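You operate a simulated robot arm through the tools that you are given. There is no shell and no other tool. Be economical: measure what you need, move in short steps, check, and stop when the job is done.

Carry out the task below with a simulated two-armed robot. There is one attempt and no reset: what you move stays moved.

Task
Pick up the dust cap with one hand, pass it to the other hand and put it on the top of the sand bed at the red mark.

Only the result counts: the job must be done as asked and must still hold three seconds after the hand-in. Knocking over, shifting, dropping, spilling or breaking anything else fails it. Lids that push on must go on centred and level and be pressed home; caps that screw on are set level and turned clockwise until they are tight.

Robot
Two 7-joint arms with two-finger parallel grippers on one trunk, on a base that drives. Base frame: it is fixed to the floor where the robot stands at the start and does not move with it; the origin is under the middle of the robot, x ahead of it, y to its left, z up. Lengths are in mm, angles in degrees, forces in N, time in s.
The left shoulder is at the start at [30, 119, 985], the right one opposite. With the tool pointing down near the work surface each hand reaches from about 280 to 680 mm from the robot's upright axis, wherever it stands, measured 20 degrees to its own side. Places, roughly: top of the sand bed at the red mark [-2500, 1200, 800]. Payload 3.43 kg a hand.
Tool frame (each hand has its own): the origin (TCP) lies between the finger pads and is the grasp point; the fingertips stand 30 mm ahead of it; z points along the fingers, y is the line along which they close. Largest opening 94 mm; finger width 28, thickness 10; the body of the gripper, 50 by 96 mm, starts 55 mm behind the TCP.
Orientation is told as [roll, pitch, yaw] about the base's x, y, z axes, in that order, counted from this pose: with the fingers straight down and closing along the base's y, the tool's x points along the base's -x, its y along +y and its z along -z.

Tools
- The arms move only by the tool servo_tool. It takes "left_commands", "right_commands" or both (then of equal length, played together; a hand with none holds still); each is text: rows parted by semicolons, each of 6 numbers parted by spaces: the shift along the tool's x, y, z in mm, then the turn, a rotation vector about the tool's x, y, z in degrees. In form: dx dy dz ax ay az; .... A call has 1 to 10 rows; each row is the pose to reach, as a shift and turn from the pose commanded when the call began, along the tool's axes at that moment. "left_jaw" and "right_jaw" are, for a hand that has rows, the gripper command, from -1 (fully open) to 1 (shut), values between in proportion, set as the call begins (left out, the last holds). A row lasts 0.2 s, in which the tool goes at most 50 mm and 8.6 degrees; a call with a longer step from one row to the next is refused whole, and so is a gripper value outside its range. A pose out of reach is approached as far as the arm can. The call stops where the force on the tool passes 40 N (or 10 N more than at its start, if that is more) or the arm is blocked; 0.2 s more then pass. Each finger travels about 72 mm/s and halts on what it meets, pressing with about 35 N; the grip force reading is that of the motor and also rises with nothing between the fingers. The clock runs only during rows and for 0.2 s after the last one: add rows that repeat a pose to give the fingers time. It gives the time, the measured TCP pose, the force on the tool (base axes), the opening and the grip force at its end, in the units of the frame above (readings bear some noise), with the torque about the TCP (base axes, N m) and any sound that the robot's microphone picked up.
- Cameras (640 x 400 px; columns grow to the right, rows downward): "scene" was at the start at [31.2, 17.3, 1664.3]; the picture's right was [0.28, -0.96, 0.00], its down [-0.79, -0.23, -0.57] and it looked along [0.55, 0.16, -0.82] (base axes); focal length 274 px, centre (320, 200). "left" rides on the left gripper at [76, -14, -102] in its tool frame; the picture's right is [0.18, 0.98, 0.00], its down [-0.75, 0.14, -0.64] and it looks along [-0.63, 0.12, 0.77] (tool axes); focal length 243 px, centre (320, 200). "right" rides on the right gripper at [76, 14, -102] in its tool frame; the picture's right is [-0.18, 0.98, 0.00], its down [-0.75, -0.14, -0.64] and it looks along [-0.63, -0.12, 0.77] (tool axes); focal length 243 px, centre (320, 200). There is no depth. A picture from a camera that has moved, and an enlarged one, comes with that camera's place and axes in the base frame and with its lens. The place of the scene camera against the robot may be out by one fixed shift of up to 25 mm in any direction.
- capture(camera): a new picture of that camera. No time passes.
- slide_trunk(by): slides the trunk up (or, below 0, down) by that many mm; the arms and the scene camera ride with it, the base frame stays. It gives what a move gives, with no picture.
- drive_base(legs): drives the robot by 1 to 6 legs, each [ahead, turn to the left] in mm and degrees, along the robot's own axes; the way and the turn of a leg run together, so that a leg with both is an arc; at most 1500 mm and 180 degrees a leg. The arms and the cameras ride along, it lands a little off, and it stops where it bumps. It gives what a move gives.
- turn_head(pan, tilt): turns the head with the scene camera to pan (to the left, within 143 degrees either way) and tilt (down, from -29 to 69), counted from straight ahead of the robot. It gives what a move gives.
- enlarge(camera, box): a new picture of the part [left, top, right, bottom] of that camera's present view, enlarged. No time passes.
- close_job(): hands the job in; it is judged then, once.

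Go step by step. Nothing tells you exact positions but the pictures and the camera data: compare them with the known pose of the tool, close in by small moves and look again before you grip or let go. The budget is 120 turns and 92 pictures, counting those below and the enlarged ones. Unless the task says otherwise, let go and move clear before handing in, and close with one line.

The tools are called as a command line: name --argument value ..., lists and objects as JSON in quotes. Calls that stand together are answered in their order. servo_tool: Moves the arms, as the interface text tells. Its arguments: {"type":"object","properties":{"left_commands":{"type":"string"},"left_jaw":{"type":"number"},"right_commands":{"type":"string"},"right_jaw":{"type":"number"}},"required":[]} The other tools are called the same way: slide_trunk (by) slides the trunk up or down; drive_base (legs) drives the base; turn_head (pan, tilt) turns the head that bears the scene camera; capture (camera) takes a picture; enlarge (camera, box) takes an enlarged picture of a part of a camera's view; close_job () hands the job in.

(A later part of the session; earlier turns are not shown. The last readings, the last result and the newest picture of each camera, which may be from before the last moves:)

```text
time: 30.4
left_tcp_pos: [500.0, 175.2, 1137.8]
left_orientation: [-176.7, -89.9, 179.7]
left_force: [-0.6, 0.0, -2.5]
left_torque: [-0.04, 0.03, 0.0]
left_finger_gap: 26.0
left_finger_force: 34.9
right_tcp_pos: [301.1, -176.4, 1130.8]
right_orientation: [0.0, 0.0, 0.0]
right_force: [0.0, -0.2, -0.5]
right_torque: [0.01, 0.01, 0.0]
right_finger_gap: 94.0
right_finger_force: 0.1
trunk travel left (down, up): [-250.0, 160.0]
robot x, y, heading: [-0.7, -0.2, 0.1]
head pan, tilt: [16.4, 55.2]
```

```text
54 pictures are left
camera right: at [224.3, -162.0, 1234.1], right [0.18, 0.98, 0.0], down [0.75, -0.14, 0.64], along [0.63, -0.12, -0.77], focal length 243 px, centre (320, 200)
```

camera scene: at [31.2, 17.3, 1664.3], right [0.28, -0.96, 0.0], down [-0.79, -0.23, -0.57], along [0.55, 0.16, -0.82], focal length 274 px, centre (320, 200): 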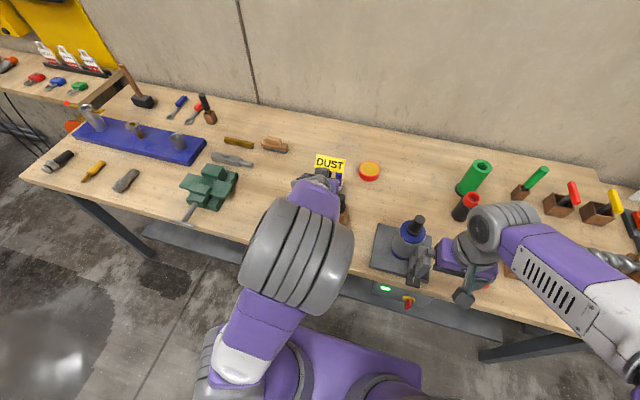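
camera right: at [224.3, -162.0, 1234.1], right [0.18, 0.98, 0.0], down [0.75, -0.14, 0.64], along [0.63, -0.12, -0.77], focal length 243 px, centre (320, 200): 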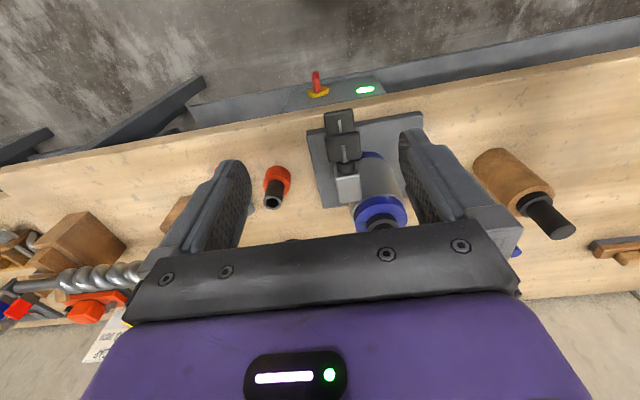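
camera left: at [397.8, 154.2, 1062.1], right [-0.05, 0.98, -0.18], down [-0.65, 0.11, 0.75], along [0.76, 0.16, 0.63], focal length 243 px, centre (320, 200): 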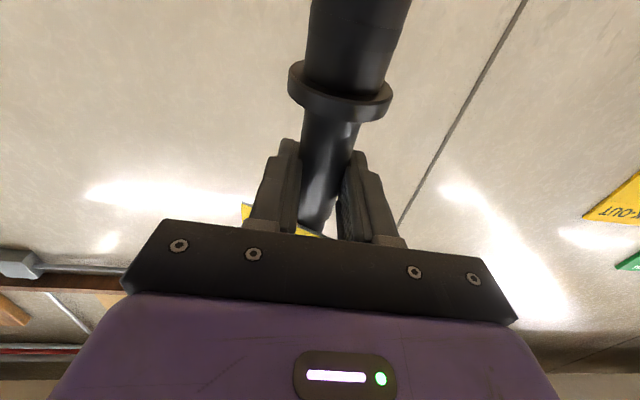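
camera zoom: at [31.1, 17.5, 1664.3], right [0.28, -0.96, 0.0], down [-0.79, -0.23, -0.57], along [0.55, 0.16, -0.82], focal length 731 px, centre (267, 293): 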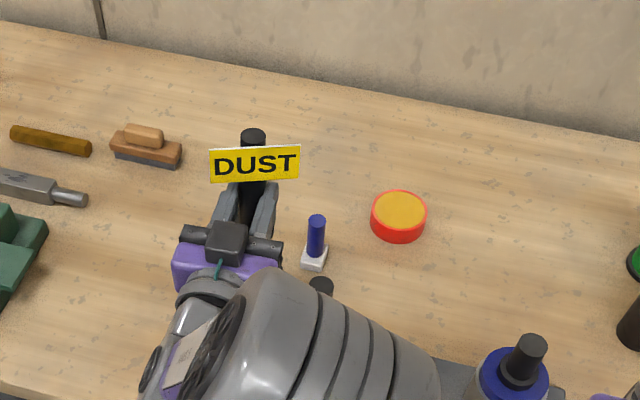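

The cap is held upright with its flag facing the robot; its stem rises about 6 mm above the flag, so the right hand must come from above, fingers straddling the stem just behind the flag. I'll move the left hand toward the middle so the right hand can reach comfortably.

servo_tool --left_commands "0 -20 0 0 0 0; 0 -45 0 0 0 0; 0 -75 0 0 0 0; 0 -105 0 0 0 0; 10 -130 0 0 0 0; 25 -150 0 0 0 0; 35 -155 0 0 0 0; 35 -155 0 0 0 0" --right_commands "0 0 -30 0 0 0; 0 0 -60 0 0 0; 0 0 -90 0 0 0; 0 0 -120 0 0 0; 0 0 -150 0 0 0; 0 0 -170 0 0 0; 0 0 -180 0 0 0; 0 0 -180 0 0 0"

capture --camera "scene"

capture --camera "right"

```text
time: 32.1
left_tcp_pos: [507.1, 19.6, 1103.4]
left_orientation: [179.0, -89.8, -176.1]
left_force: [0.3, -0.4, -2.3]
left_torque: [-0.01, 0.03, 0.0]
left_finger_gap: 26.0
left_finger_force: 35.0
right_tcp_pos: [300.9, -177.4, 1310.1]
right_orientation: [0.0, 0.0, 0.0]
right_force: [0.1, -0.6, 0.1]
right_torque: [0.02, -0.02, 0.02]
right_finger_gap: 94.3
right_finger_force: 0.0
trunk travel left (down, up): [-250.0, 160.0]
robot x, y, heading: [3.7, 0.5, 0.1]
head pan, tilt: [16.4, 55.2]
```

```text
53 pictures are left
camera scene: at [31.0, 17.3, 1664.3], right [0.28, -0.96, 0.0], down [-0.79, -0.23, -0.57], along [0.55, 0.16, -0.82], focal length 274 px, centre (320, 200)
```

scene: 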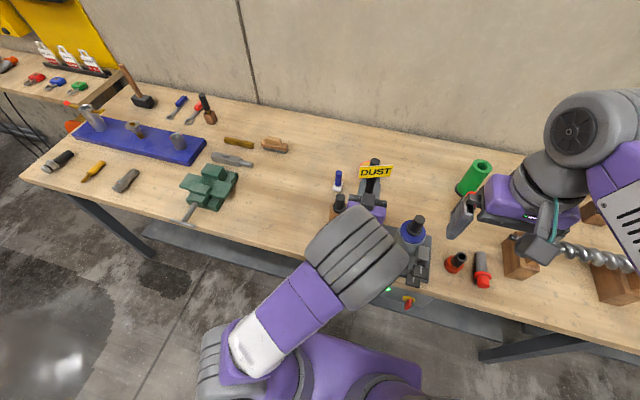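

```text
52 pictures are left
camera right: at [224.6, -161.7, 1413.1], right [0.18, 0.98, 0.0], down [0.75, -0.14, 0.64], along [0.63, -0.12, -0.77], focal length 243 px, centre (320, 200)
```

right: 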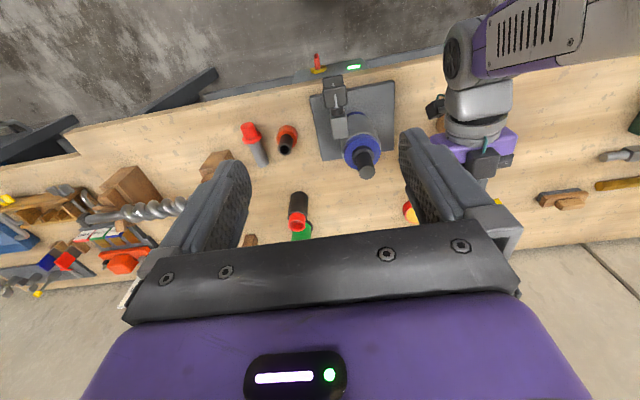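

servo_tool --right_commands "-20 30 0 0 0 0; -40 65 0 0 0 0; -60 100 0 0 0 0; -85 135 0 0 0 0; -110 165 0 0 0 0; -130 185 10 0 0 0; -130 197 20 0 0 0; -130 197 20 0 0 0"

capture --camera "right"

enlarge --camera "scene" --box '[280, 110, 440, 210]'

```text
time: 34.0
left_tcp_pos: [506.9, 18.7, 1102.5]
left_orientation: [178.0, -90.0, -175.1]
left_force: [0.0, 0.5, -2.3]
left_torque: [0.0, 0.01, 0.02]
left_finger_gap: 26.0
left_finger_force: 34.7
right_tcp_pos: [430.1, 21.3, 1291.1]
right_orientation: [0.0, 0.0, 0.0]
right_force: [0.1, -0.4, -0.7]
right_torque: [0.0, 0.01, 0.01]
right_finger_gap: 94.0
right_finger_force: 0.0
trunk travel left (down, up): [-250.0, 160.0]
robot x, y, heading: [-3.1, -0.1, -0.3]
head pan, tilt: [16.4, 55.2]
```

```text
51 pictures are left
camera right: at [353.8, 35.9, 1393.8], right [0.18, 0.98, 0.0], down [0.75, -0.14, 0.64], along [0.63, -0.12, -0.77], focal length 243 px, centre (320, 200)
```

right: 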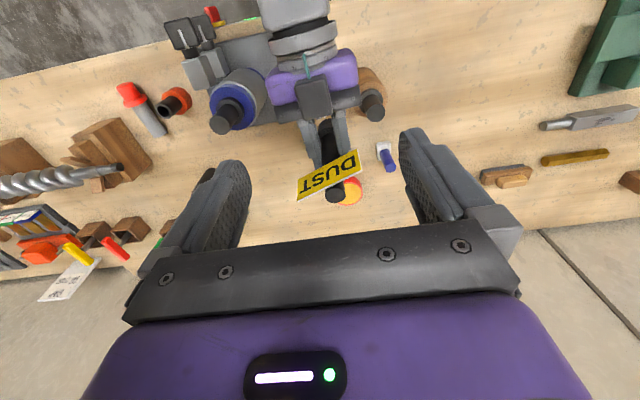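

```text
4.00 times, centred on (360, 160) of scene
camera zoom: at [31.4, 17.2, 1664.3], right [0.28, -0.96, 0.0], down [-0.79, -0.23, -0.57], along [0.55, 0.16, -0.82], focal length 1096 px, centre (160, 360)
```

zoom: 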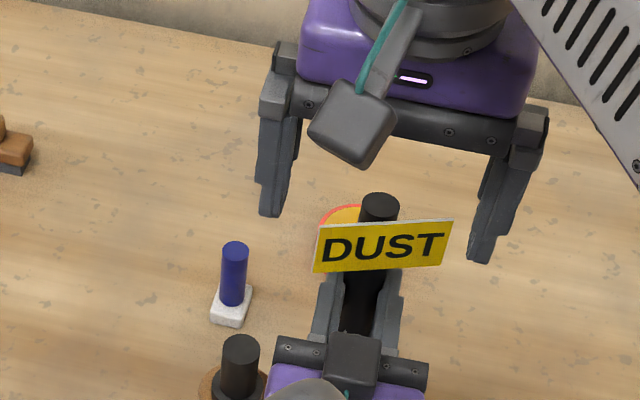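

Both cameras agree: stem top at about (530, 19, 1173), with the flag yawed about 20° and some 15 mm in front of the stem. I'll bring the right hand over it with matching yaw.

servo_tool --right_commands "-30 0 0 0 0 -5; -60 0 0 0 0 -10; -90 0 0 0 0 -15; -106 0 0 0 0 -20; -106 0 20 0 0 -20; -106 0 41 0 0 -20; -106 0 41 0 0 -20"

capture --camera "right"

enlarge --camera "scene" --box '[280, 110, 440, 210]'

```text
time: 35.5
left_tcp_pos: [505.6, 18.3, 1103.8]
left_orientation: [-175.8, -89.9, 178.8]
left_force: [-0.4, 1.0, -1.2]
left_torque: [0.0, 0.01, -0.05]
left_finger_gap: 25.7
left_finger_force: 35.1
right_tcp_pos: [534.6, 11.1, 1242.0]
right_orientation: [0.0, -0.2, 18.8]
right_force: [-0.6, -0.1, -0.1]
right_torque: [0.01, -0.03, -0.02]
right_finger_gap: 93.8
right_finger_force: 0.1
right hand out of reach, approached as far as the arm can: row 3, 4, 5, 6, 7
trunk travel left (down, up): [-250.0, 160.0]
robot x, y, heading: [0.8, 2.6, -0.1]
head pan, tilt: [16.4, 55.2]
```

```text
49 pictures are left
camera right: at [458.0, 0.6, 1344.3], right [-0.14, 0.99, 0.0], down [0.76, 0.11, 0.64], along [0.64, 0.09, -0.76], focal length 243 px, centre (320, 200)
```

right: 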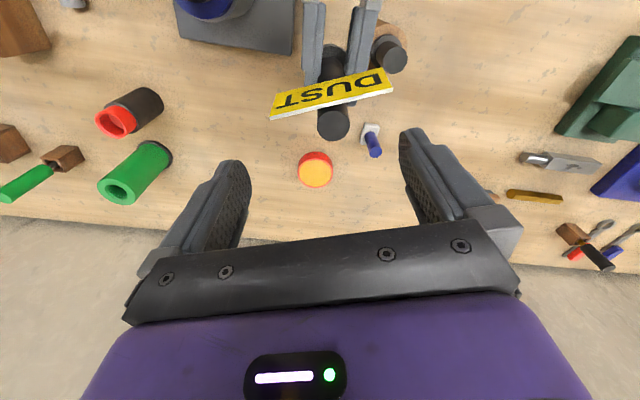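

```text
4.00 times, centred on (360, 160) of scene
camera zoom: at [28.0, 17.1, 1664.4], right [0.28, -0.96, 0.0], down [-0.79, -0.23, -0.57], along [0.55, 0.16, -0.82], focal length 1096 px, centre (160, 360)
```

zoom: 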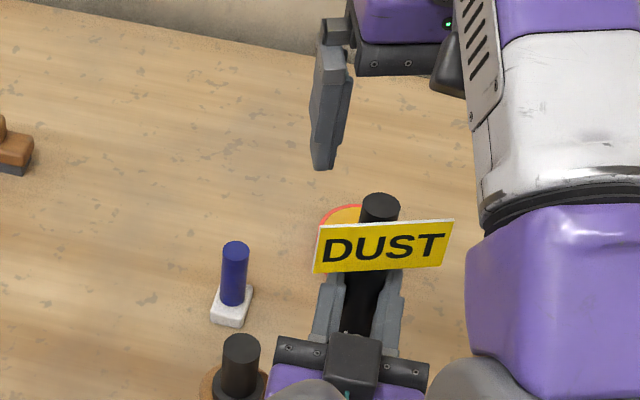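

The right hand is near its reach limit here, so I'll bring both hands about 60 mm back and 40 mm to the right together.

servo_tool --left_commands "0 -7 -10 0 0 0; 0 -14 -20 0 0 0; 0 -21 -30 0 0 0; 0 -28 -40 0 0 0; 0 -34 -50 0 0 0; 0 -40 -60 0 0 0; 0 -40 -60 0 0 0; 0 -40 -60 0 0 0" --right_commands "12 -3 0 0 0 0; 24 -6 0 0 0 0; 36 -9 0 0 0 0; 48 -12 0 0 0 0; 60 -15 0 0 0 0; 72 -18 0 0 0 0; 72 -18 0 0 0 0; 72 -18 0 0 0 0"

enlarge --camera "right" --box '[200, 30, 440, 180]'

enlarge --camera "scene" --box '[300, 120, 460, 220]'

```text
time: 37.4
left_tcp_pos: [450.2, -24.2, 1103.3]
left_orientation: [173.9, -89.9, -170.7]
left_force: [0.1, -0.3, -2.1]
left_torque: [0.0, 0.0, -0.01]
left_finger_gap: 26.3
left_finger_force: 35.2
right_tcp_pos: [475.4, -27.9, 1238.0]
right_orientation: [-0.1, 0.1, 20.0]
right_force: [-0.9, 0.3, 0.3]
right_torque: [0.03, -0.01, -0.02]
right_finger_gap: 94.2
right_finger_force: 0.1
right hand out of reach, approached as far as the arm can: row 1
trunk travel left (down, up): [-250.0, 160.0]
robot x, y, heading: [-3.2, 2.7, -0.2]
head pan, tilt: [16.4, 55.2]
```

```text
2.67 times, centred on (320, 105) of right
camera zoom: at [399.2, -41.0, 1341.3], right [-0.16, 0.99, 0.0], down [0.76, 0.12, 0.64], along [0.63, 0.11, -0.77], focal length 647 px, centre (320, 453)
```

zoom: 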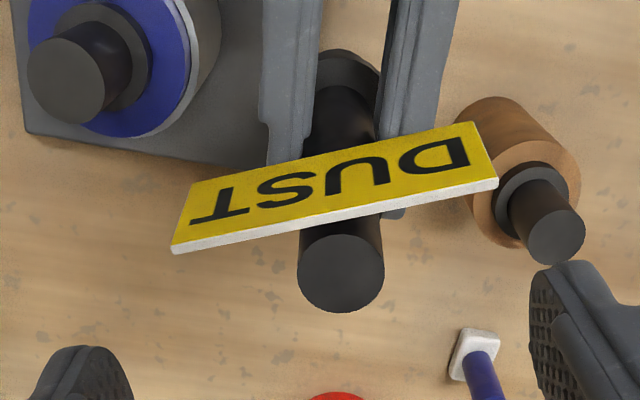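

```text
4.00 times, centred on (380, 170) of scene
camera zoom: at [30.8, 17.1, 1664.3], right [0.28, -0.96, 0.0], down [-0.79, -0.23, -0.57], along [0.55, 0.16, -0.82], focal length 1096 px, centre (80, 320)
```

zoom: 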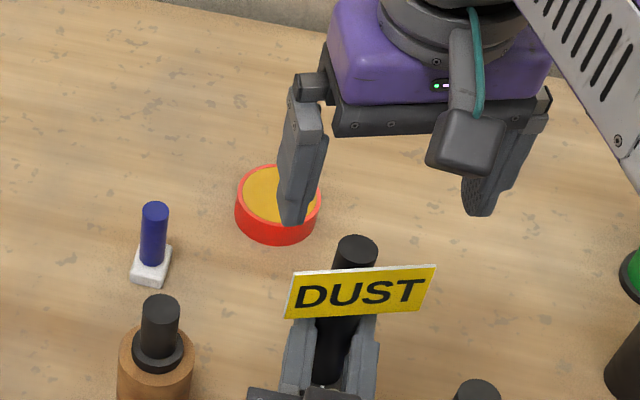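

Stem axis is at about (472, -22) and the flag yaw of 20.5° matches. I'll centre the right hand 8 mm behind the stem axis, lower partway and check.

servo_tool --right_commands "-7.5 7 0 0 0 0; -7.5 7 20 0 0 0; -7.5 7 38 0 0 0; -7.5 7 38 0 0 0"

capture --camera "right"

enlarge --camera "scene" --box '[300, 120, 460, 220]'

```text
time: 38.4
left_tcp_pos: [451.0, -24.0, 1103.7]
left_orientation: [178.0, -89.9, -174.9]
left_force: [0.2, 0.9, -1.6]
left_torque: [0.0, -0.01, -0.01]
left_finger_gap: 26.0
left_finger_force: 35.0
right_tcp_pos: [481.3, -19.8, 1200.1]
right_orientation: [0.0, 0.0, 20.0]
right_force: [0.5, 1.0, -0.4]
right_torque: [-0.01, -0.01, 0.0]
right_finger_gap: 94.0
right_finger_force: 0.2
trunk travel left (down, up): [-250.0, 160.0]
robot x, y, heading: [3.2, 3.2, 0.1]
head pan, tilt: [16.4, 55.2]
```

```text
45 pictures are left
camera right: at [404.9, -32.7, 1303.1], right [-0.16, 0.99, 0.0], down [0.76, 0.13, 0.64], along [0.63, 0.1, -0.77], focal length 243 px, centre (320, 200)
```

right: 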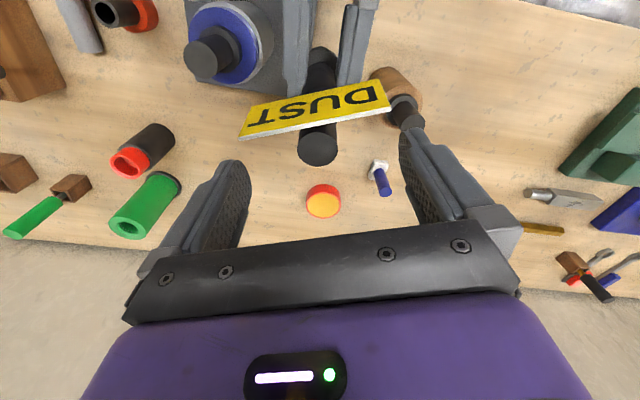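

```text
4.00 times, centred on (380, 170) of scene
camera zoom: at [31.0, 17.2, 1664.3], right [0.28, -0.96, 0.0], down [-0.79, -0.23, -0.57], along [0.55, 0.16, -0.82], focal length 1096 px, centre (80, 320)
```

zoom: 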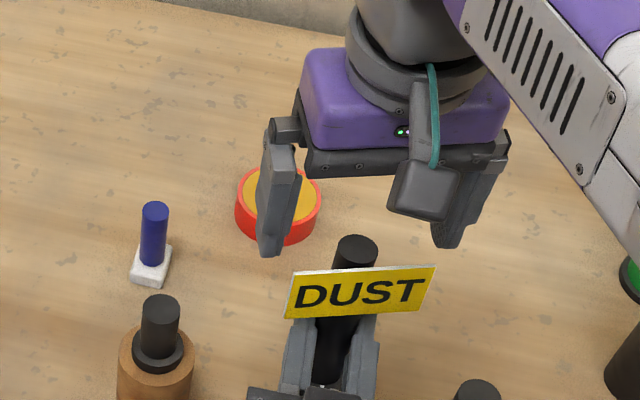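

Alignment holds, with the stem centred between the fingers and the flag in front of them. I'll lower 35 mm.

servo_tool --right_commands "0 0 10 0 0 0; 0 0 20 0 0 0; 0 0 30 0 0 0; 0 0 35 0 0 0; 0 0 35 0 0 0"

capture --camera "right"

enlarge --camera "scene" --box '[300, 120, 460, 220]'

```text
time: 39.5
left_tcp_pos: [451.8, -23.9, 1103.6]
left_orientation: [-175.3, -89.9, 178.3]
left_force: [-0.3, 0.2, -1.6]
left_torque: [0.0, 0.02, 0.02]
left_finger_gap: 26.0
left_finger_force: 35.2
right_tcp_pos: [479.8, -20.8, 1165.6]
right_orientation: [0.0, 0.0, 20.0]
right_force: [-0.2, 0.3, 1.2]
right_torque: [-0.03, -0.01, -0.01]
right_finger_gap: 94.1
right_finger_force: 0.1
trunk travel left (down, up): [-250.0, 160.0]
robot x, y, heading: [1.6, 0.9, -0.1]
head pan, tilt: [16.4, 55.2]
```

```text
43 pictures are left
camera right: at [403.7, -32.7, 1267.9], right [-0.16, 0.99, 0.0], down [0.76, 0.13, 0.64], along [0.63, 0.1, -0.77], focal length 243 px, centre (320, 200)
```

right: 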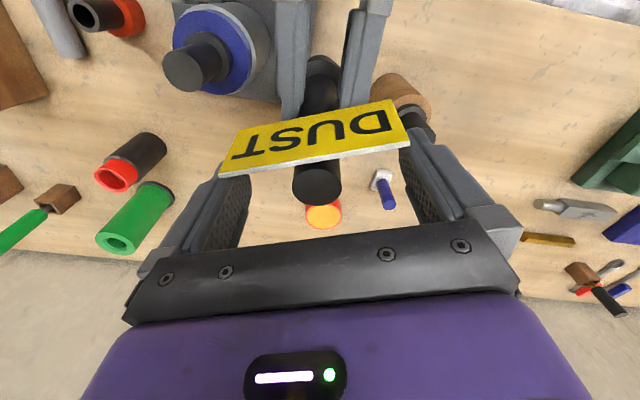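

```text
4.00 times, centred on (380, 170) of scene
camera zoom: at [31.1, 17.4, 1664.3], right [0.28, -0.96, 0.0], down [-0.79, -0.23, -0.57], along [0.55, 0.16, -0.82], focal length 1096 px, centre (80, 320)
```

zoom: 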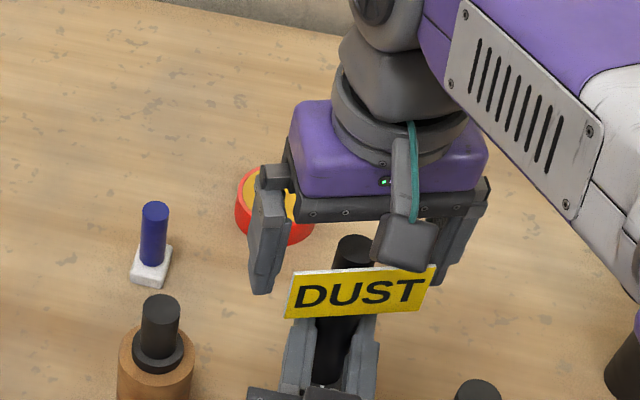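

Fingers are behind the flag on both sides of the stem, so I'll close the right gripper.

servo_tool --right_commands "0 0 0 0 0 0; 0 0 0 0 0 0; 0 0 0 0 0 0; 0 0 0 0 0 0; 0 0 0 0 0 0; 0 0 0 0 0 0" --right_jaw 1

capture --camera "right"

```text
time: 41.0
left_tcp_pos: [450.5, -25.4, 1103.0]
left_orientation: [-169.8, -89.9, 172.9]
left_force: [-0.4, -0.5, -1.2]
left_torque: [-0.14, -0.06, -0.03]
left_finger_gap: 25.6
left_finger_force: 34.8
right_tcp_pos: [479.7, -20.1, 1165.5]
right_orientation: [0.0, -0.1, 20.1]
right_force: [0.1, 0.4, -0.7]
right_torque: [0.16, 0.03, 0.02]
right_finger_gap: 25.6
right_finger_force: 35.4
trunk travel left (down, up): [-250.0, 160.0]
robot x, y, heading: [-1.0, 0.2, -0.2]
head pan, tilt: [16.4, 55.2]
```

```text
41 pictures are left
camera right: at [403.7, -32.6, 1268.1], right [-0.16, 0.99, 0.0], down [0.76, 0.13, 0.64], along [0.63, 0.11, -0.77], focal length 243 px, centre (320, 200)
```

right: 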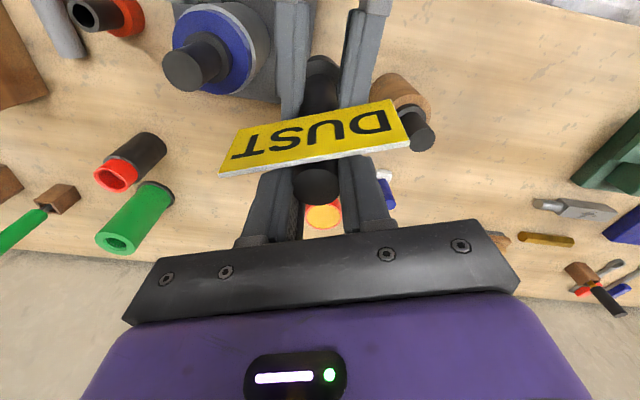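

Both hands now hold the cap. I'll open the left hand and back it straight out.

servo_tool --left_commands "0 0 0 0 0 0; 0 0 0 0 0 0; 0 0 0 0 0 0; 0 0 0 0 0 0; 0 0 -20 0 0 0; 0 0 -45 0 0 0; 0 0 -70 0 0 0; 0 0 -90 0 0 0; 0 0 -90 0 0 0" --left_jaw -0.6

capture --camera "right"

capture --camera "left"

```text
time: 43.0
left_tcp_pos: [361.0, -29.3, 1102.4]
left_orientation: [-167.0, -90.0, 170.0]
left_force: [0.0, -0.1, 0.5]
left_torque: [-0.01, 0.0, 0.0]
left_finger_gap: 75.4
left_finger_force: 0.0
right_tcp_pos: [480.2, -21.0, 1165.6]
right_orientation: [0.1, 0.0, 20.0]
right_force: [0.6, -0.2, -0.2]
right_torque: [0.0, -0.04, 0.01]
right_finger_gap: 25.8
right_finger_force: 34.6
trunk travel left (down, up): [-250.0, 160.0]
robot x, y, heading: [-1.4, 0.9, -0.0]
head pan, tilt: [16.4, 55.2]
```

```text
40 pictures are left
camera right: at [404.0, -32.5, 1268.0], right [-0.16, 0.99, 0.0], down [0.76, 0.13, 0.64], along [0.63, 0.1, -0.77], focal length 243 px, centre (320, 200)
```

right: 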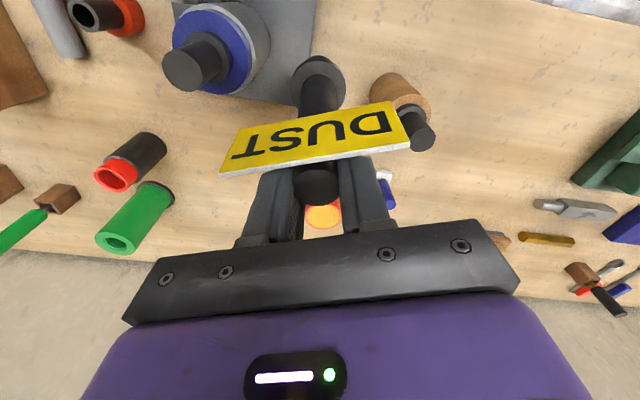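

```text
39 pictures are left
camera left: at [260.1, -50.3, 1027.8], right [-0.05, 0.98, -0.18], down [-0.65, 0.11, 0.75], along [0.76, 0.16, 0.63], focal length 243 px, centre (320, 200)
```

left: 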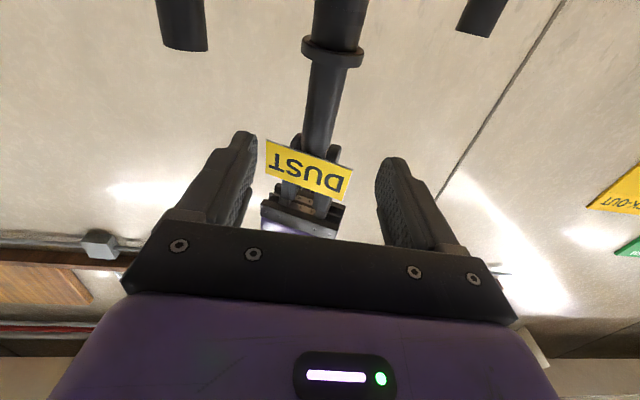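

The handover worked. Triangulating the flange against the flag shows the cap leaning about 7° with its top forward, so I'll counter-tilt the right hand and re-measure.

servo_tool --right_commands "0 0 0 1.2 -3.3 0; 0 0 0 2.4 -6.6 0; 0 0 0 2.4 -6.6 0"

enlarge --camera "left" --box '[200, 0, 440, 220]'

enlarge --camera "right" --box '[200, 20, 440, 220]'

```text
time: 43.8
left_tcp_pos: [361.2, -30.4, 1103.9]
left_orientation: [-176.0, -89.9, 179.0]
left_force: [0.2, -0.4, -0.2]
left_torque: [-0.02, 0.01, -0.04]
left_finger_gap: 75.4
left_finger_force: 0.0
right_tcp_pos: [480.0, -20.6, 1165.6]
right_orientation: [-2.4, -6.5, 20.2]
right_force: [0.8, 0.1, 0.1]
right_torque: [-0.03, -0.03, -0.01]
right_finger_gap: 25.5
right_finger_force: 34.9
trunk travel left (down, up): [-250.0, 160.0]
robot x, y, heading: [-0.0, 0.2, 0.1]
head pan, tilt: [16.4, 55.2]
```

```text
1.82 times, centred on (320, 110) of left
camera zoom: at [260.3, -50.3, 1027.7], right [-0.05, 0.98, -0.18], down [-0.65, 0.11, 0.75], along [0.76, 0.16, 0.63], focal length 441 px, centre (320, 364)
```

zoom: 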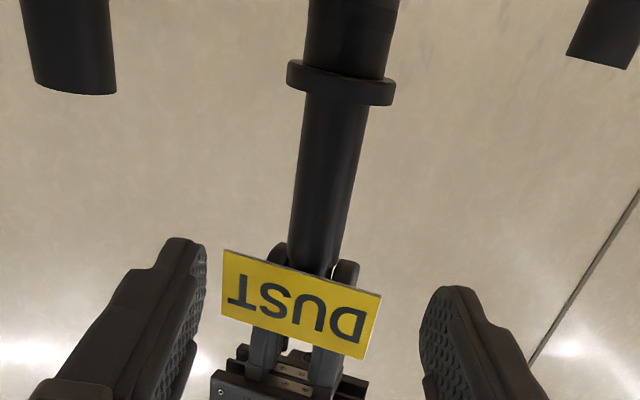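

```text
2.00 times, centred on (320, 120) of right
camera zoom: at [391.8, -32.2, 1257.7], right [-0.16, 0.99, -0.02], down [0.67, 0.13, 0.73], along [0.72, 0.11, -0.68], focal length 485 px, centre (320, 360)
```

zoom: 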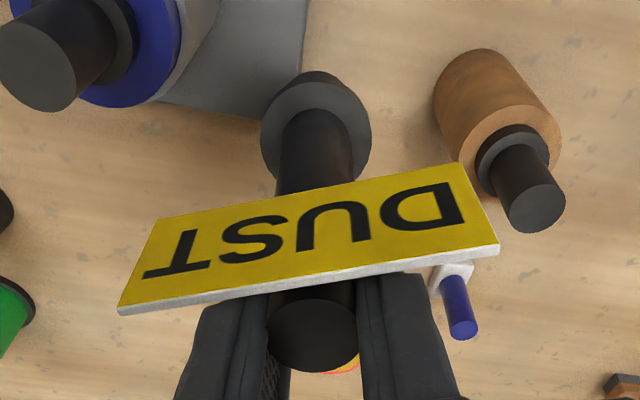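

The cap is now vertical within about 1–2°, and its bottom is about 152 mm below the right TCP. Next I'll survey the floor to the left and behind before driving to the far side of the sand-bed bench.

turn_head --pan 95 --tilt 30

capture --camera "scene"

turn_head --pan 143 --tilt 40

capture --camera "scene"

```text
time: 45.3
left_tcp_pos: [362.2, -29.4, 1103.6]
left_orientation: [-173.9, -89.9, 176.8]
left_force: [0.1, 0.6, 0.1]
left_torque: [-0.01, 0.0, -0.02]
left_finger_gap: 75.5
left_finger_force: 0.0
right_tcp_pos: [479.1, -21.2, 1166.0]
right_orientation: [-2.4, -6.6, 20.3]
right_force: [-0.1, 0.0, 0.4]
right_torque: [-0.01, -0.02, -0.01]
right_finger_gap: 25.4
right_finger_force: 34.9
trunk travel left (down, up): [-250.0, 160.0]
robot x, y, heading: [-0.2, -1.1, -0.2]
head pan, tilt: [95.0, 30.0]
```

```text
36 pictures are left
camera scene: at [-45.6, 87.1, 1700.5], right [1.0, 0.09, 0.0], down [0.04, -0.5, -0.87], along [-0.08, 0.86, -0.5], focal length 274 px, centre (320, 200)
```

scene: 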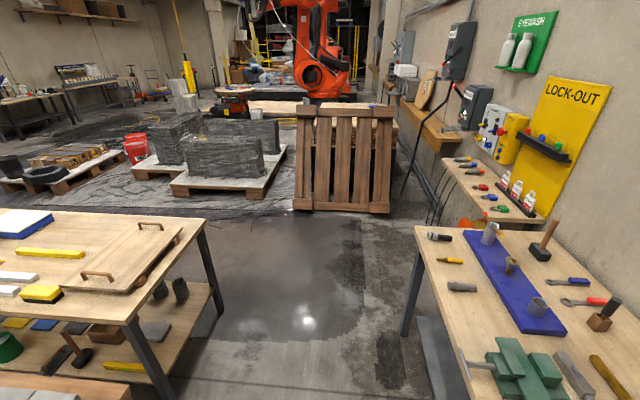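

```text
time: 46.4
left_tcp_pos: [361.5, -29.7, 1103.4]
left_orientation: [-173.9, -89.8, 176.9]
left_force: [0.0, -0.1, 0.7]
left_torque: [0.0, -0.02, -0.01]
left_finger_gap: 75.2
left_finger_force: 0.0
right_tcp_pos: [480.4, -20.0, 1165.3]
right_orientation: [-2.4, -6.5, 20.2]
right_force: [-0.6, 0.0, 0.3]
right_torque: [0.02, 0.01, 0.02]
right_finger_gap: 25.0
right_finger_force: 35.2
trunk travel left (down, up): [-250.0, 160.0]
robot x, y, heading: [-1.2, 0.5, 0.1]
head pan, tilt: [143.0, 40.0]
```

```text
35 pictures are left
camera scene: at [-105.6, 48.2, 1685.2], right [0.6, 0.8, 0.0], down [0.51, -0.39, -0.77], along [-0.61, 0.46, -0.64], focal length 274 px, centre (320, 200)
```

scene: 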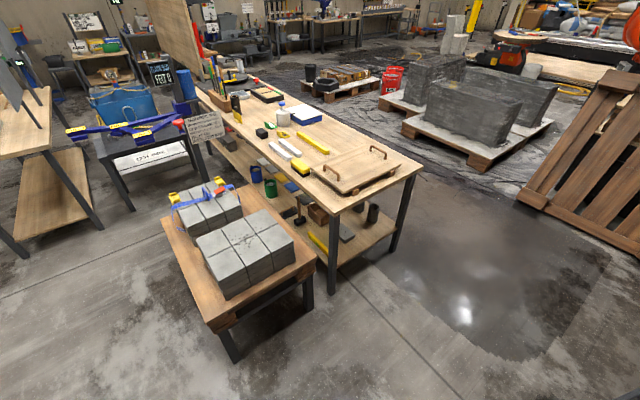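

The corridor on the far (y>1400) side of the bench is clear, so I'll back up, turn left, drive along y to about 1800 and turn again toward -x.

drive_base --legs '[[-300, 0], [0, 90], [900, 0], [920, 0], [0, 90]]'

turn_head --pan 20 --tilt 40

capture --camera "scene"

capture --camera "right"

```text
time: 64.7
left_tcp_pos: [-606.9, 1851.4, 1104.6]
left_orientation: [-172.6, -89.9, -6.0]
left_force: [-0.4, 0.2, 0.0]
left_torque: [0.0, 0.0, 0.01]
left_finger_gap: 75.4
left_finger_force: 0.0
right_tcp_pos: [-725.6, 1842.8, 1165.4]
right_orientation: [-2.4, -6.5, -161.4]
right_force: [-0.8, 0.5, -0.3]
right_torque: [0.0, 0.0, 0.01]
right_finger_gap: 23.3
right_finger_force: 34.9
trunk travel left (down, up): [-250.0, 160.0]
robot x, y, heading: [-245.9, 1812.4, 178.3]
head pan, tilt: [143.0, 40.0]
```

```text
time: 66.7
left_tcp_pos: [-606.1, 1850.3, 1104.4]
left_orientation: [-174.9, -89.9, -3.7]
left_force: [-1.3, -0.4, 1.1]
left_torque: [-0.04, -0.01, 0.01]
left_finger_gap: 75.2
left_finger_force: 0.1
right_tcp_pos: [-725.4, 1844.0, 1166.2]
right_orientation: [-2.4, -6.6, -161.5]
right_force: [-0.6, 0.4, -0.2]
right_torque: [-0.02, 0.05, -0.02]
right_finger_gap: 23.2
right_finger_force: 34.5
trunk travel left (down, up): [-250.0, 160.0]
robot x, y, heading: [-244.9, 1810.5, 178.4]
head pan, tilt: [20.0, 40.0]
```

```text
34 pictures are left
camera scene: at [-305.0, 1779.7, 1685.2], right [-0.32, 0.95, 0.0], down [0.61, 0.2, -0.77], along [-0.73, -0.24, -0.64], focal length 274 px, centre (320, 200)
```

scene: 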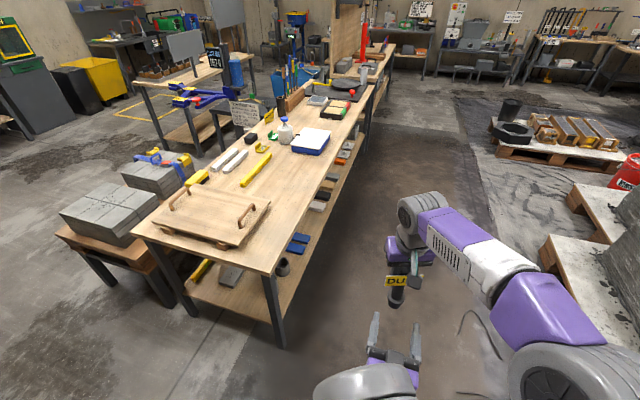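

```text
33 pictures are left
camera right: at [-636.9, 1854.5, 1257.9], right [0.13, -0.99, -0.02], down [-0.68, -0.11, 0.73], along [-0.72, -0.08, -0.68], focal length 243 px, centre (320, 200)
```

right: 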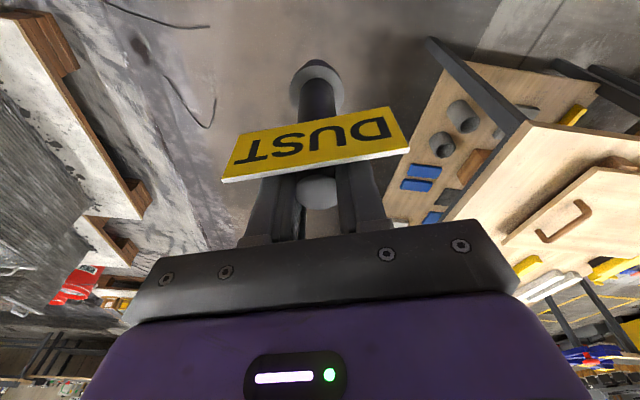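

The cap is still held, though it rocked a few degrees in the grip during the drive. I'll continue along the bench and check it after.

drive_base --legs '[[1050, 0], [1000, 0]]'

capture --camera "right"

turn_head --pan 70 --tilt 45

capture --camera "scene"

```text
time: 76.8
left_tcp_pos: [-2639.3, 1926.5, 1103.9]
left_orientation: [-175.7, -89.9, -4.1]
left_force: [0.6, 0.1, 1.0]
left_torque: [0.0, 0.02, -0.01]
left_finger_gap: 75.1
left_finger_force: 0.0
right_tcp_pos: [-2757.1, 1923.0, 1165.0]
right_orientation: [-2.5, -6.6, -162.7]
right_force: [0.7, -0.2, -0.3]
right_torque: [0.02, 0.0, 0.04]
right_finger_gap: 23.3
right_finger_force: 35.2
trunk travel left (down, up): [-250.0, 160.0]
robot x, y, heading: [-2279.7, 1876.5, 177.1]
head pan, tilt: [20.0, 40.0]
```

```text
32 pictures are left
camera right: at [-2668.4, 1931.1, 1257.9], right [0.11, -0.99, -0.02], down [-0.68, -0.09, 0.73], along [-0.73, -0.07, -0.68], focal length 243 px, centre (320, 200)
```

right: 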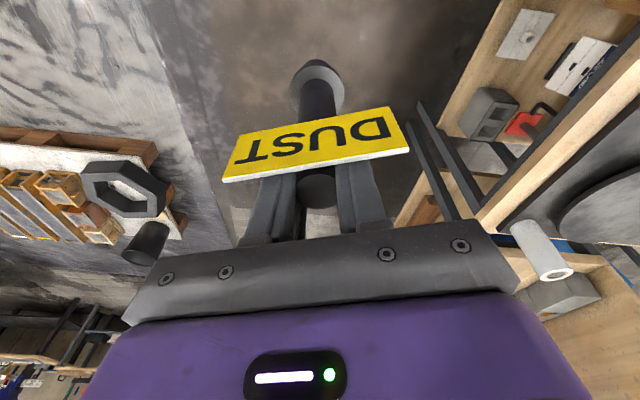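

```text
time: 78.0
left_tcp_pos: [-2638.8, 1926.9, 1104.5]
left_orientation: [-175.8, -89.9, -4.1]
left_force: [-0.1, -0.6, 0.7]
left_torque: [-0.01, -0.01, 0.0]
left_finger_gap: 75.2
left_finger_force: 0.0
right_tcp_pos: [-2757.9, 1921.7, 1165.7]
right_orientation: [-2.4, -6.7, -162.6]
right_force: [-0.3, -0.3, 0.5]
right_torque: [0.01, 0.0, -0.02]
right_finger_gap: 23.2
right_finger_force: 34.9
trunk travel left (down, up): [-250.0, 160.0]
robot x, y, heading: [-2281.0, 1882.2, 177.3]
head pan, tilt: [70.0, 45.0]
```

```text
31 pictures are left
camera scene: at [-2288.2, 1799.8, 1678.0], right [-0.92, 0.39, 0.0], down [0.27, 0.65, -0.71], along [-0.27, -0.65, -0.71], focal length 274 px, centre (320, 200)
```

scene: 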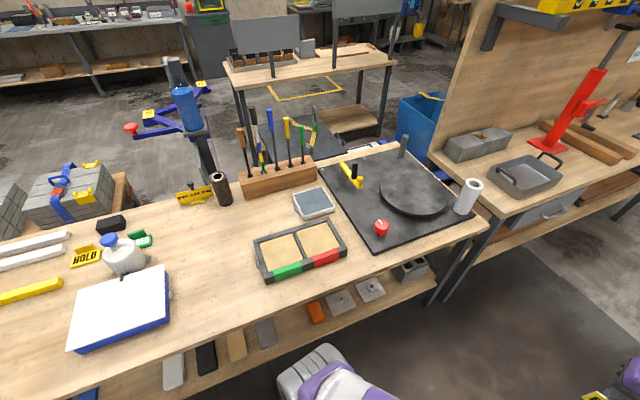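

The grip is stable and the sand tray is in view; its red-marked half is centred near (-2535, 1185). I'll turn to face the bench and move closer.

drive_base --legs '[[0, 92.5], [150, 0]]'

turn_head --pan -15 --tilt 50

capture --camera "scene"

capture --camera "right"

```text
time: 83.3
left_tcp_pos: [-2311.4, 1372.9, 1102.9]
left_orientation: [-173.7, -89.9, 86.4]
left_force: [0.4, -0.1, 0.0]
left_torque: [-0.02, -0.01, -0.02]
left_finger_gap: 75.5
left_finger_force: 0.1
right_tcp_pos: [-2300.7, 1256.0, 1163.9]
right_orientation: [-2.4, -6.5, -70.1]
right_force: [-0.1, -0.4, 0.0]
right_torque: [0.02, 0.0, 0.04]
right_finger_gap: 23.2
right_finger_force: 35.0
trunk travel left (down, up): [-250.0, 160.0]
robot x, y, heading: [-2278.3, 1735.6, -90.4]
head pan, tilt: [70.0, 45.0]
```

```text
time: 84.9
left_tcp_pos: [-2311.1, 1375.2, 1102.3]
left_orientation: [-174.8, -89.9, 87.3]
left_force: [1.3, 0.5, 0.5]
left_torque: [0.01, 0.0, 0.02]
left_finger_gap: 75.4
left_finger_force: 0.0
right_tcp_pos: [-2302.2, 1257.1, 1165.8]
right_orientation: [-2.4, -6.6, -70.1]
right_force: [0.9, 0.2, 0.0]
right_torque: [0.0, 0.0, -0.01]
right_finger_gap: 23.0
right_finger_force: 35.4
trunk travel left (down, up): [-250.0, 160.0]
robot x, y, heading: [-2280.8, 1736.7, -90.1]
head pan, tilt: [-15.0, 50.0]
```

```text
30 pictures are left
camera scene: at [-2307.0, 1688.5, 1671.0], right [-0.96, 0.26, 0.0], down [0.2, 0.74, -0.64], along [-0.17, -0.62, -0.77], focal length 274 px, centre (320, 200)
```

scene: 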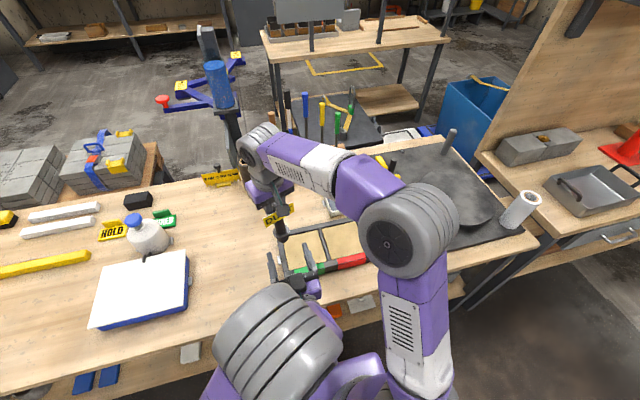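

```text
29 pictures are left
camera right: at [-2313.4, 1344.8, 1258.0], right [0.99, 0.16, -0.02], down [0.12, -0.67, 0.73], along [0.1, -0.72, -0.68], focal length 243 px, centre (320, 200)
```

right: 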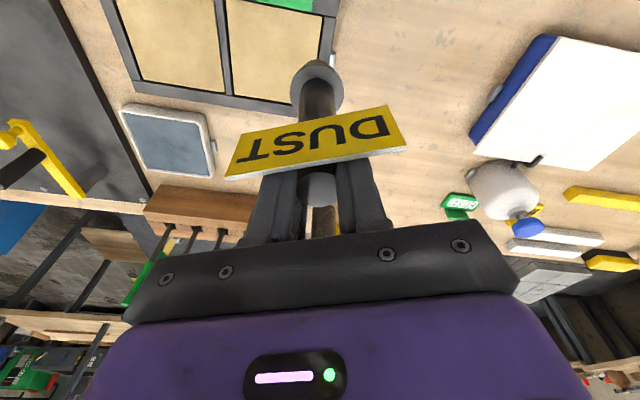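

The tray sits below and ahead-right. Before placing, I'll re-measure the cap's tilt with the left and right cameras, whose relative pose hasn't changed.

enlarge --camera "left" --box '[200, 0, 440, 220]'

enlarge --camera "right" --box '[200, 20, 440, 220]'

```text
1.82 times, centred on (320, 110) of left
camera zoom: at [-2330.2, 1475.5, 1027.8], right [0.98, 0.05, -0.18], down [0.11, 0.65, 0.75], along [0.15, -0.76, 0.63], focal length 441 px, centre (320, 364)
```

zoom: 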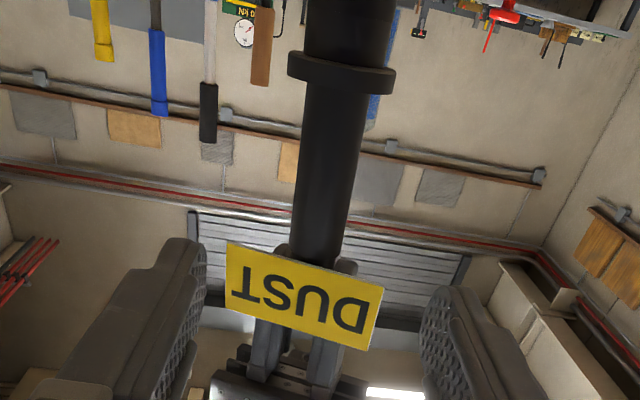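

```text
2.00 times, centred on (320, 120) of right
camera zoom: at [-2313.4, 1344.8, 1258.0], right [0.99, 0.16, -0.02], down [0.12, -0.67, 0.73], along [0.1, -0.72, -0.68], focal length 485 px, centre (320, 360)
```

zoom: 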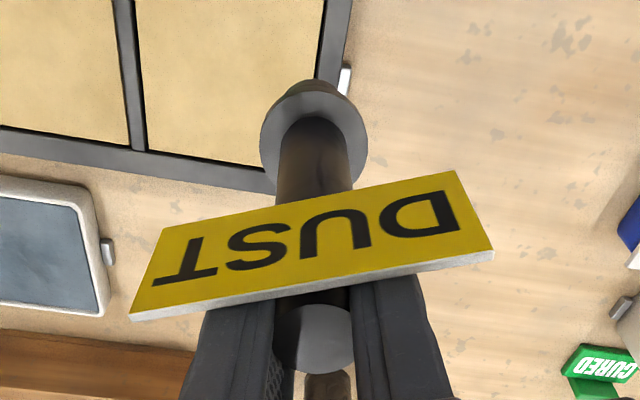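

The cap is vertical within about 2° and hangs about 154 mm below the TCP. I'll carry it gently over the red half, then look again.

servo_tool --right_commands "0.7 -14 0.5 0 0 0; 2 -40 1.5 -0.5 0.2 0; 3.5 -68 2.5 -1 0.5 0; 5 -98 3.5 -1.5 0.7 0; 7 -130 4.7 -1.9 0.9 0; 8.5 -162 5.8 -1.9 0.9 0; 10.3 -194 7 -1.9 0.9 0; 12 -224 8 -1.9 0.9 0; 13.2 -247 8.9 -1.9 0.9 0; 13.5 -255 9.2 -1.9 0.9 0"

capture --camera "right"

capture --camera "scene"

```text
time: 87.1
left_tcp_pos: [-2311.9, 1374.5, 1104.4]
left_orientation: [-179.4, -89.9, 92.3]
left_force: [-1.0, 0.3, -0.4]
left_torque: [0.01, -0.01, -0.03]
left_finger_gap: 75.0
left_finger_force: 0.0
right_tcp_pos: [-2545.3, 1181.9, 1168.3]
right_orientation: [-0.5, -5.8, -70.1]
right_force: [-0.6, 0.1, 0.3]
right_torque: [-0.02, 0.02, -0.01]
right_finger_gap: 23.0
right_finger_force: 34.8
trunk travel left (down, up): [-250.0, 160.0]
robot x, y, heading: [-2282.1, 1736.7, -90.4]
head pan, tilt: [-15.0, 50.0]
```

```text
26 pictures are left
camera right: at [-2561.1, 1269.4, 1262.5], right [0.99, 0.16, 0.01], down [0.11, -0.69, 0.71], along [0.12, -0.7, -0.7], focal length 243 px, centre (320, 200)
```

right: 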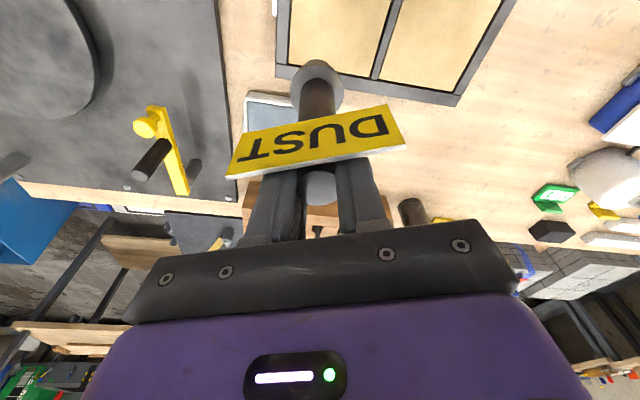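

```text
25 pictures are left
camera scene: at [-2307.2, 1688.4, 1671.0], right [-0.96, 0.26, 0.0], down [0.2, 0.74, -0.64], along [-0.17, -0.62, -0.77], focal length 274 px, centre (320, 200)
```

scene: 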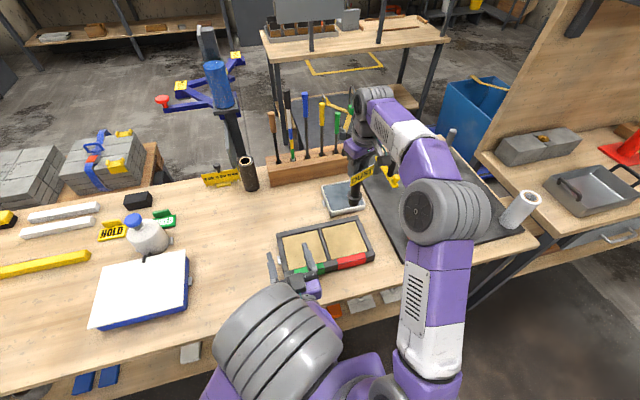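

Re-triangulating between the two right-camera views puts the sand surface at z≈858, with the red half spanning x -2590..-2456 and y 1146..1276. Its centre is about (-2521, 1211), so I'll centre over it and lower partway.

servo_tool --right_commands "5 15 -0.5 0 0 0; 11.2 30.6 -1.1 0 0 0; 13 30.8 18 0 0 0; 15 31 38 0 0 0; 17 31.2 58 0 0 0; 19 31.4 78 0 0 0; 21 31.6 96 0 0 0; 22.3 31.7 108 0 0 0; 22.3 31.7 108 0 0 0"

capture --camera "right"

enlarge --camera "scene" --box '[240, 170, 400, 270]'

capture --camera "left"

```text
time: 89.1
left_tcp_pos: [-2311.4, 1373.5, 1103.6]
left_orientation: [-176.3, -89.8, 88.9]
left_force: [0.7, -0.9, 0.4]
left_torque: [0.01, 0.0, 0.01]
left_finger_gap: 75.1
left_finger_force: 0.0
right_tcp_pos: [-2521.0, 1203.7, 1057.0]
right_orientation: [-0.6, -5.7, -70.1]
right_force: [0.3, 0.0, 1.1]
right_torque: [0.01, -0.02, 0.0]
right_finger_gap: 23.0
right_finger_force: 34.8
trunk travel left (down, up): [-250.0, 160.0]
robot x, y, heading: [-2281.3, 1738.5, -90.3]
head pan, tilt: [-15.0, 50.0]
```

```text
24 pictures are left
camera right: at [-2536.3, 1290.0, 1150.7], right [0.99, 0.16, 0.01], down [0.11, -0.69, 0.71], along [0.12, -0.7, -0.7], focal length 243 px, centre (320, 200)
```

right: 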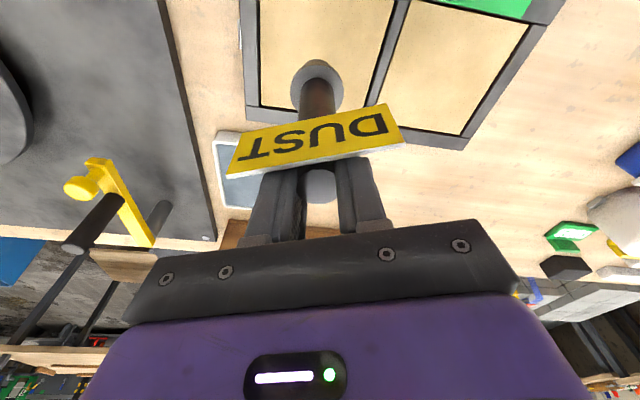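

```text
4.00 times, centred on (320, 220) of scene
camera zoom: at [-2307.1, 1688.5, 1671.0], right [-0.96, 0.26, 0.0], down [0.2, 0.74, -0.64], along [-0.17, -0.62, -0.77], focal length 1096 px, centre (320, 120)
```

zoom: 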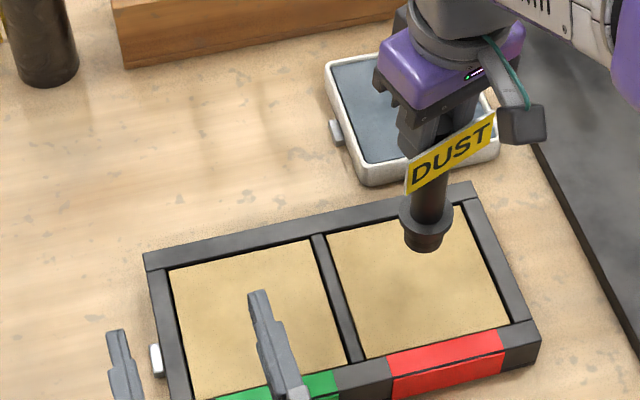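

```text
22 pictures are left
camera left: at [-2330.2, 1475.5, 1027.8], right [0.98, 0.05, -0.18], down [0.11, 0.65, 0.75], along [0.15, -0.76, 0.63], focal length 243 px, centre (320, 200)
```

left: 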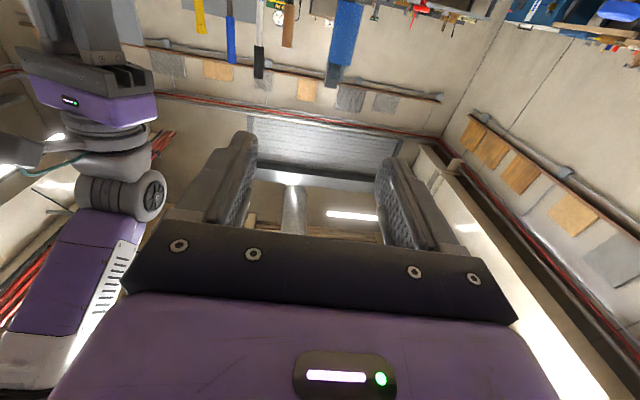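

Cap bottom is well centred over the red half at roughly z≈903. I'll lower slowly, watching the force.

servo_tool --right_commands "1 0 10 0 0 0; 2 0.2 20 0 0 0; 3 0.3 30 0 0 0; 3.7 0.3 36 0 0 0; 3.7 0.3 36 0 0 0"

enlarge --camera "scene" --box '[290, 190, 386, 250]'

```text
time: 90.3
left_tcp_pos: [-2311.1, 1374.8, 1103.8]
left_orientation: [-176.3, -89.9, 89.1]
left_force: [-0.1, -0.6, -0.1]
left_torque: [0.02, -0.05, 0.01]
left_finger_gap: 74.9
left_finger_force: 0.0
right_tcp_pos: [-2521.1, 1204.9, 1019.7]
right_orientation: [-0.5, -5.7, -70.1]
right_force: [1.4, 0.1, -0.4]
right_torque: [0.0, -0.08, 0.01]
right_finger_gap: 23.1
right_finger_force: 35.0
trunk travel left (down, up): [-250.0, 160.0]
robot x, y, heading: [-2279.9, 1732.5, -90.3]
head pan, tilt: [-15.0, 50.0]
```

```text
6.67 times, centred on (338, 220) of scene
camera zoom: at [-2307.1, 1688.5, 1671.0], right [-0.96, 0.26, 0.0], down [0.2, 0.74, -0.64], along [-0.17, -0.62, -0.77], focal length 1826 px, centre (200, 67)
```

zoom: 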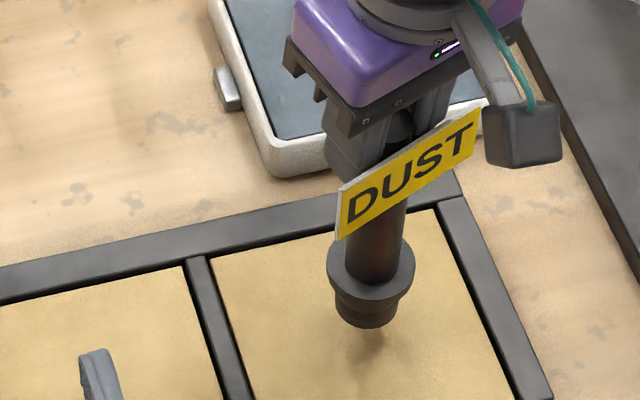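

servo_tool --right_commands "0.2 0 2 0 0 0; 0.4 0 4 0 0 0; 0.6 0 6 0 0 0; 0.6 0 6 0 0 0"

enlarge --camera "scene" --box '[290, 190, 386, 250]'

```text
time: 91.3
left_tcp_pos: [-2311.7, 1373.4, 1103.9]
left_orientation: [-176.9, -89.9, 89.7]
left_force: [-0.2, 0.6, -0.8]
left_torque: [-0.04, 0.03, -0.01]
left_finger_gap: 75.1
left_finger_force: 0.1
right_tcp_pos: [-2521.7, 1203.2, 1013.1]
right_orientation: [-0.4, -5.7, -70.1]
right_force: [0.0, -0.1, 1.0]
right_torque: [-0.01, -0.02, 0.0]
right_finger_gap: 23.2
right_finger_force: 34.8
trunk travel left (down, up): [-250.0, 160.0]
robot x, y, heading: [-2278.6, 1738.3, -90.3]
head pan, tilt: [-15.0, 50.0]
```

```text
6.67 times, centred on (338, 220) of scene
camera zoom: at [-2307.1, 1688.5, 1671.0], right [-0.96, 0.26, 0.0], down [0.2, 0.74, -0.64], along [-0.17, -0.62, -0.77], focal length 1826 px, centre (200, 67)
```

zoom: 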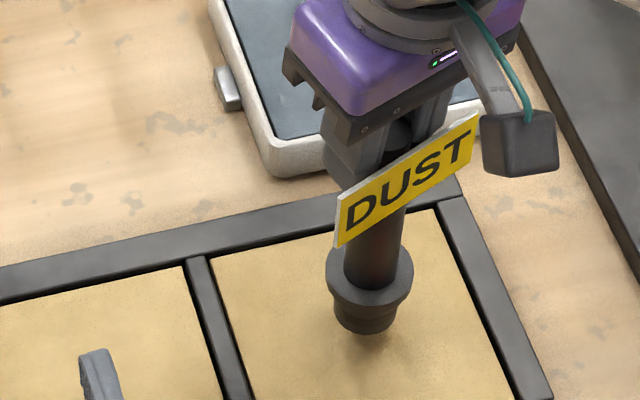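

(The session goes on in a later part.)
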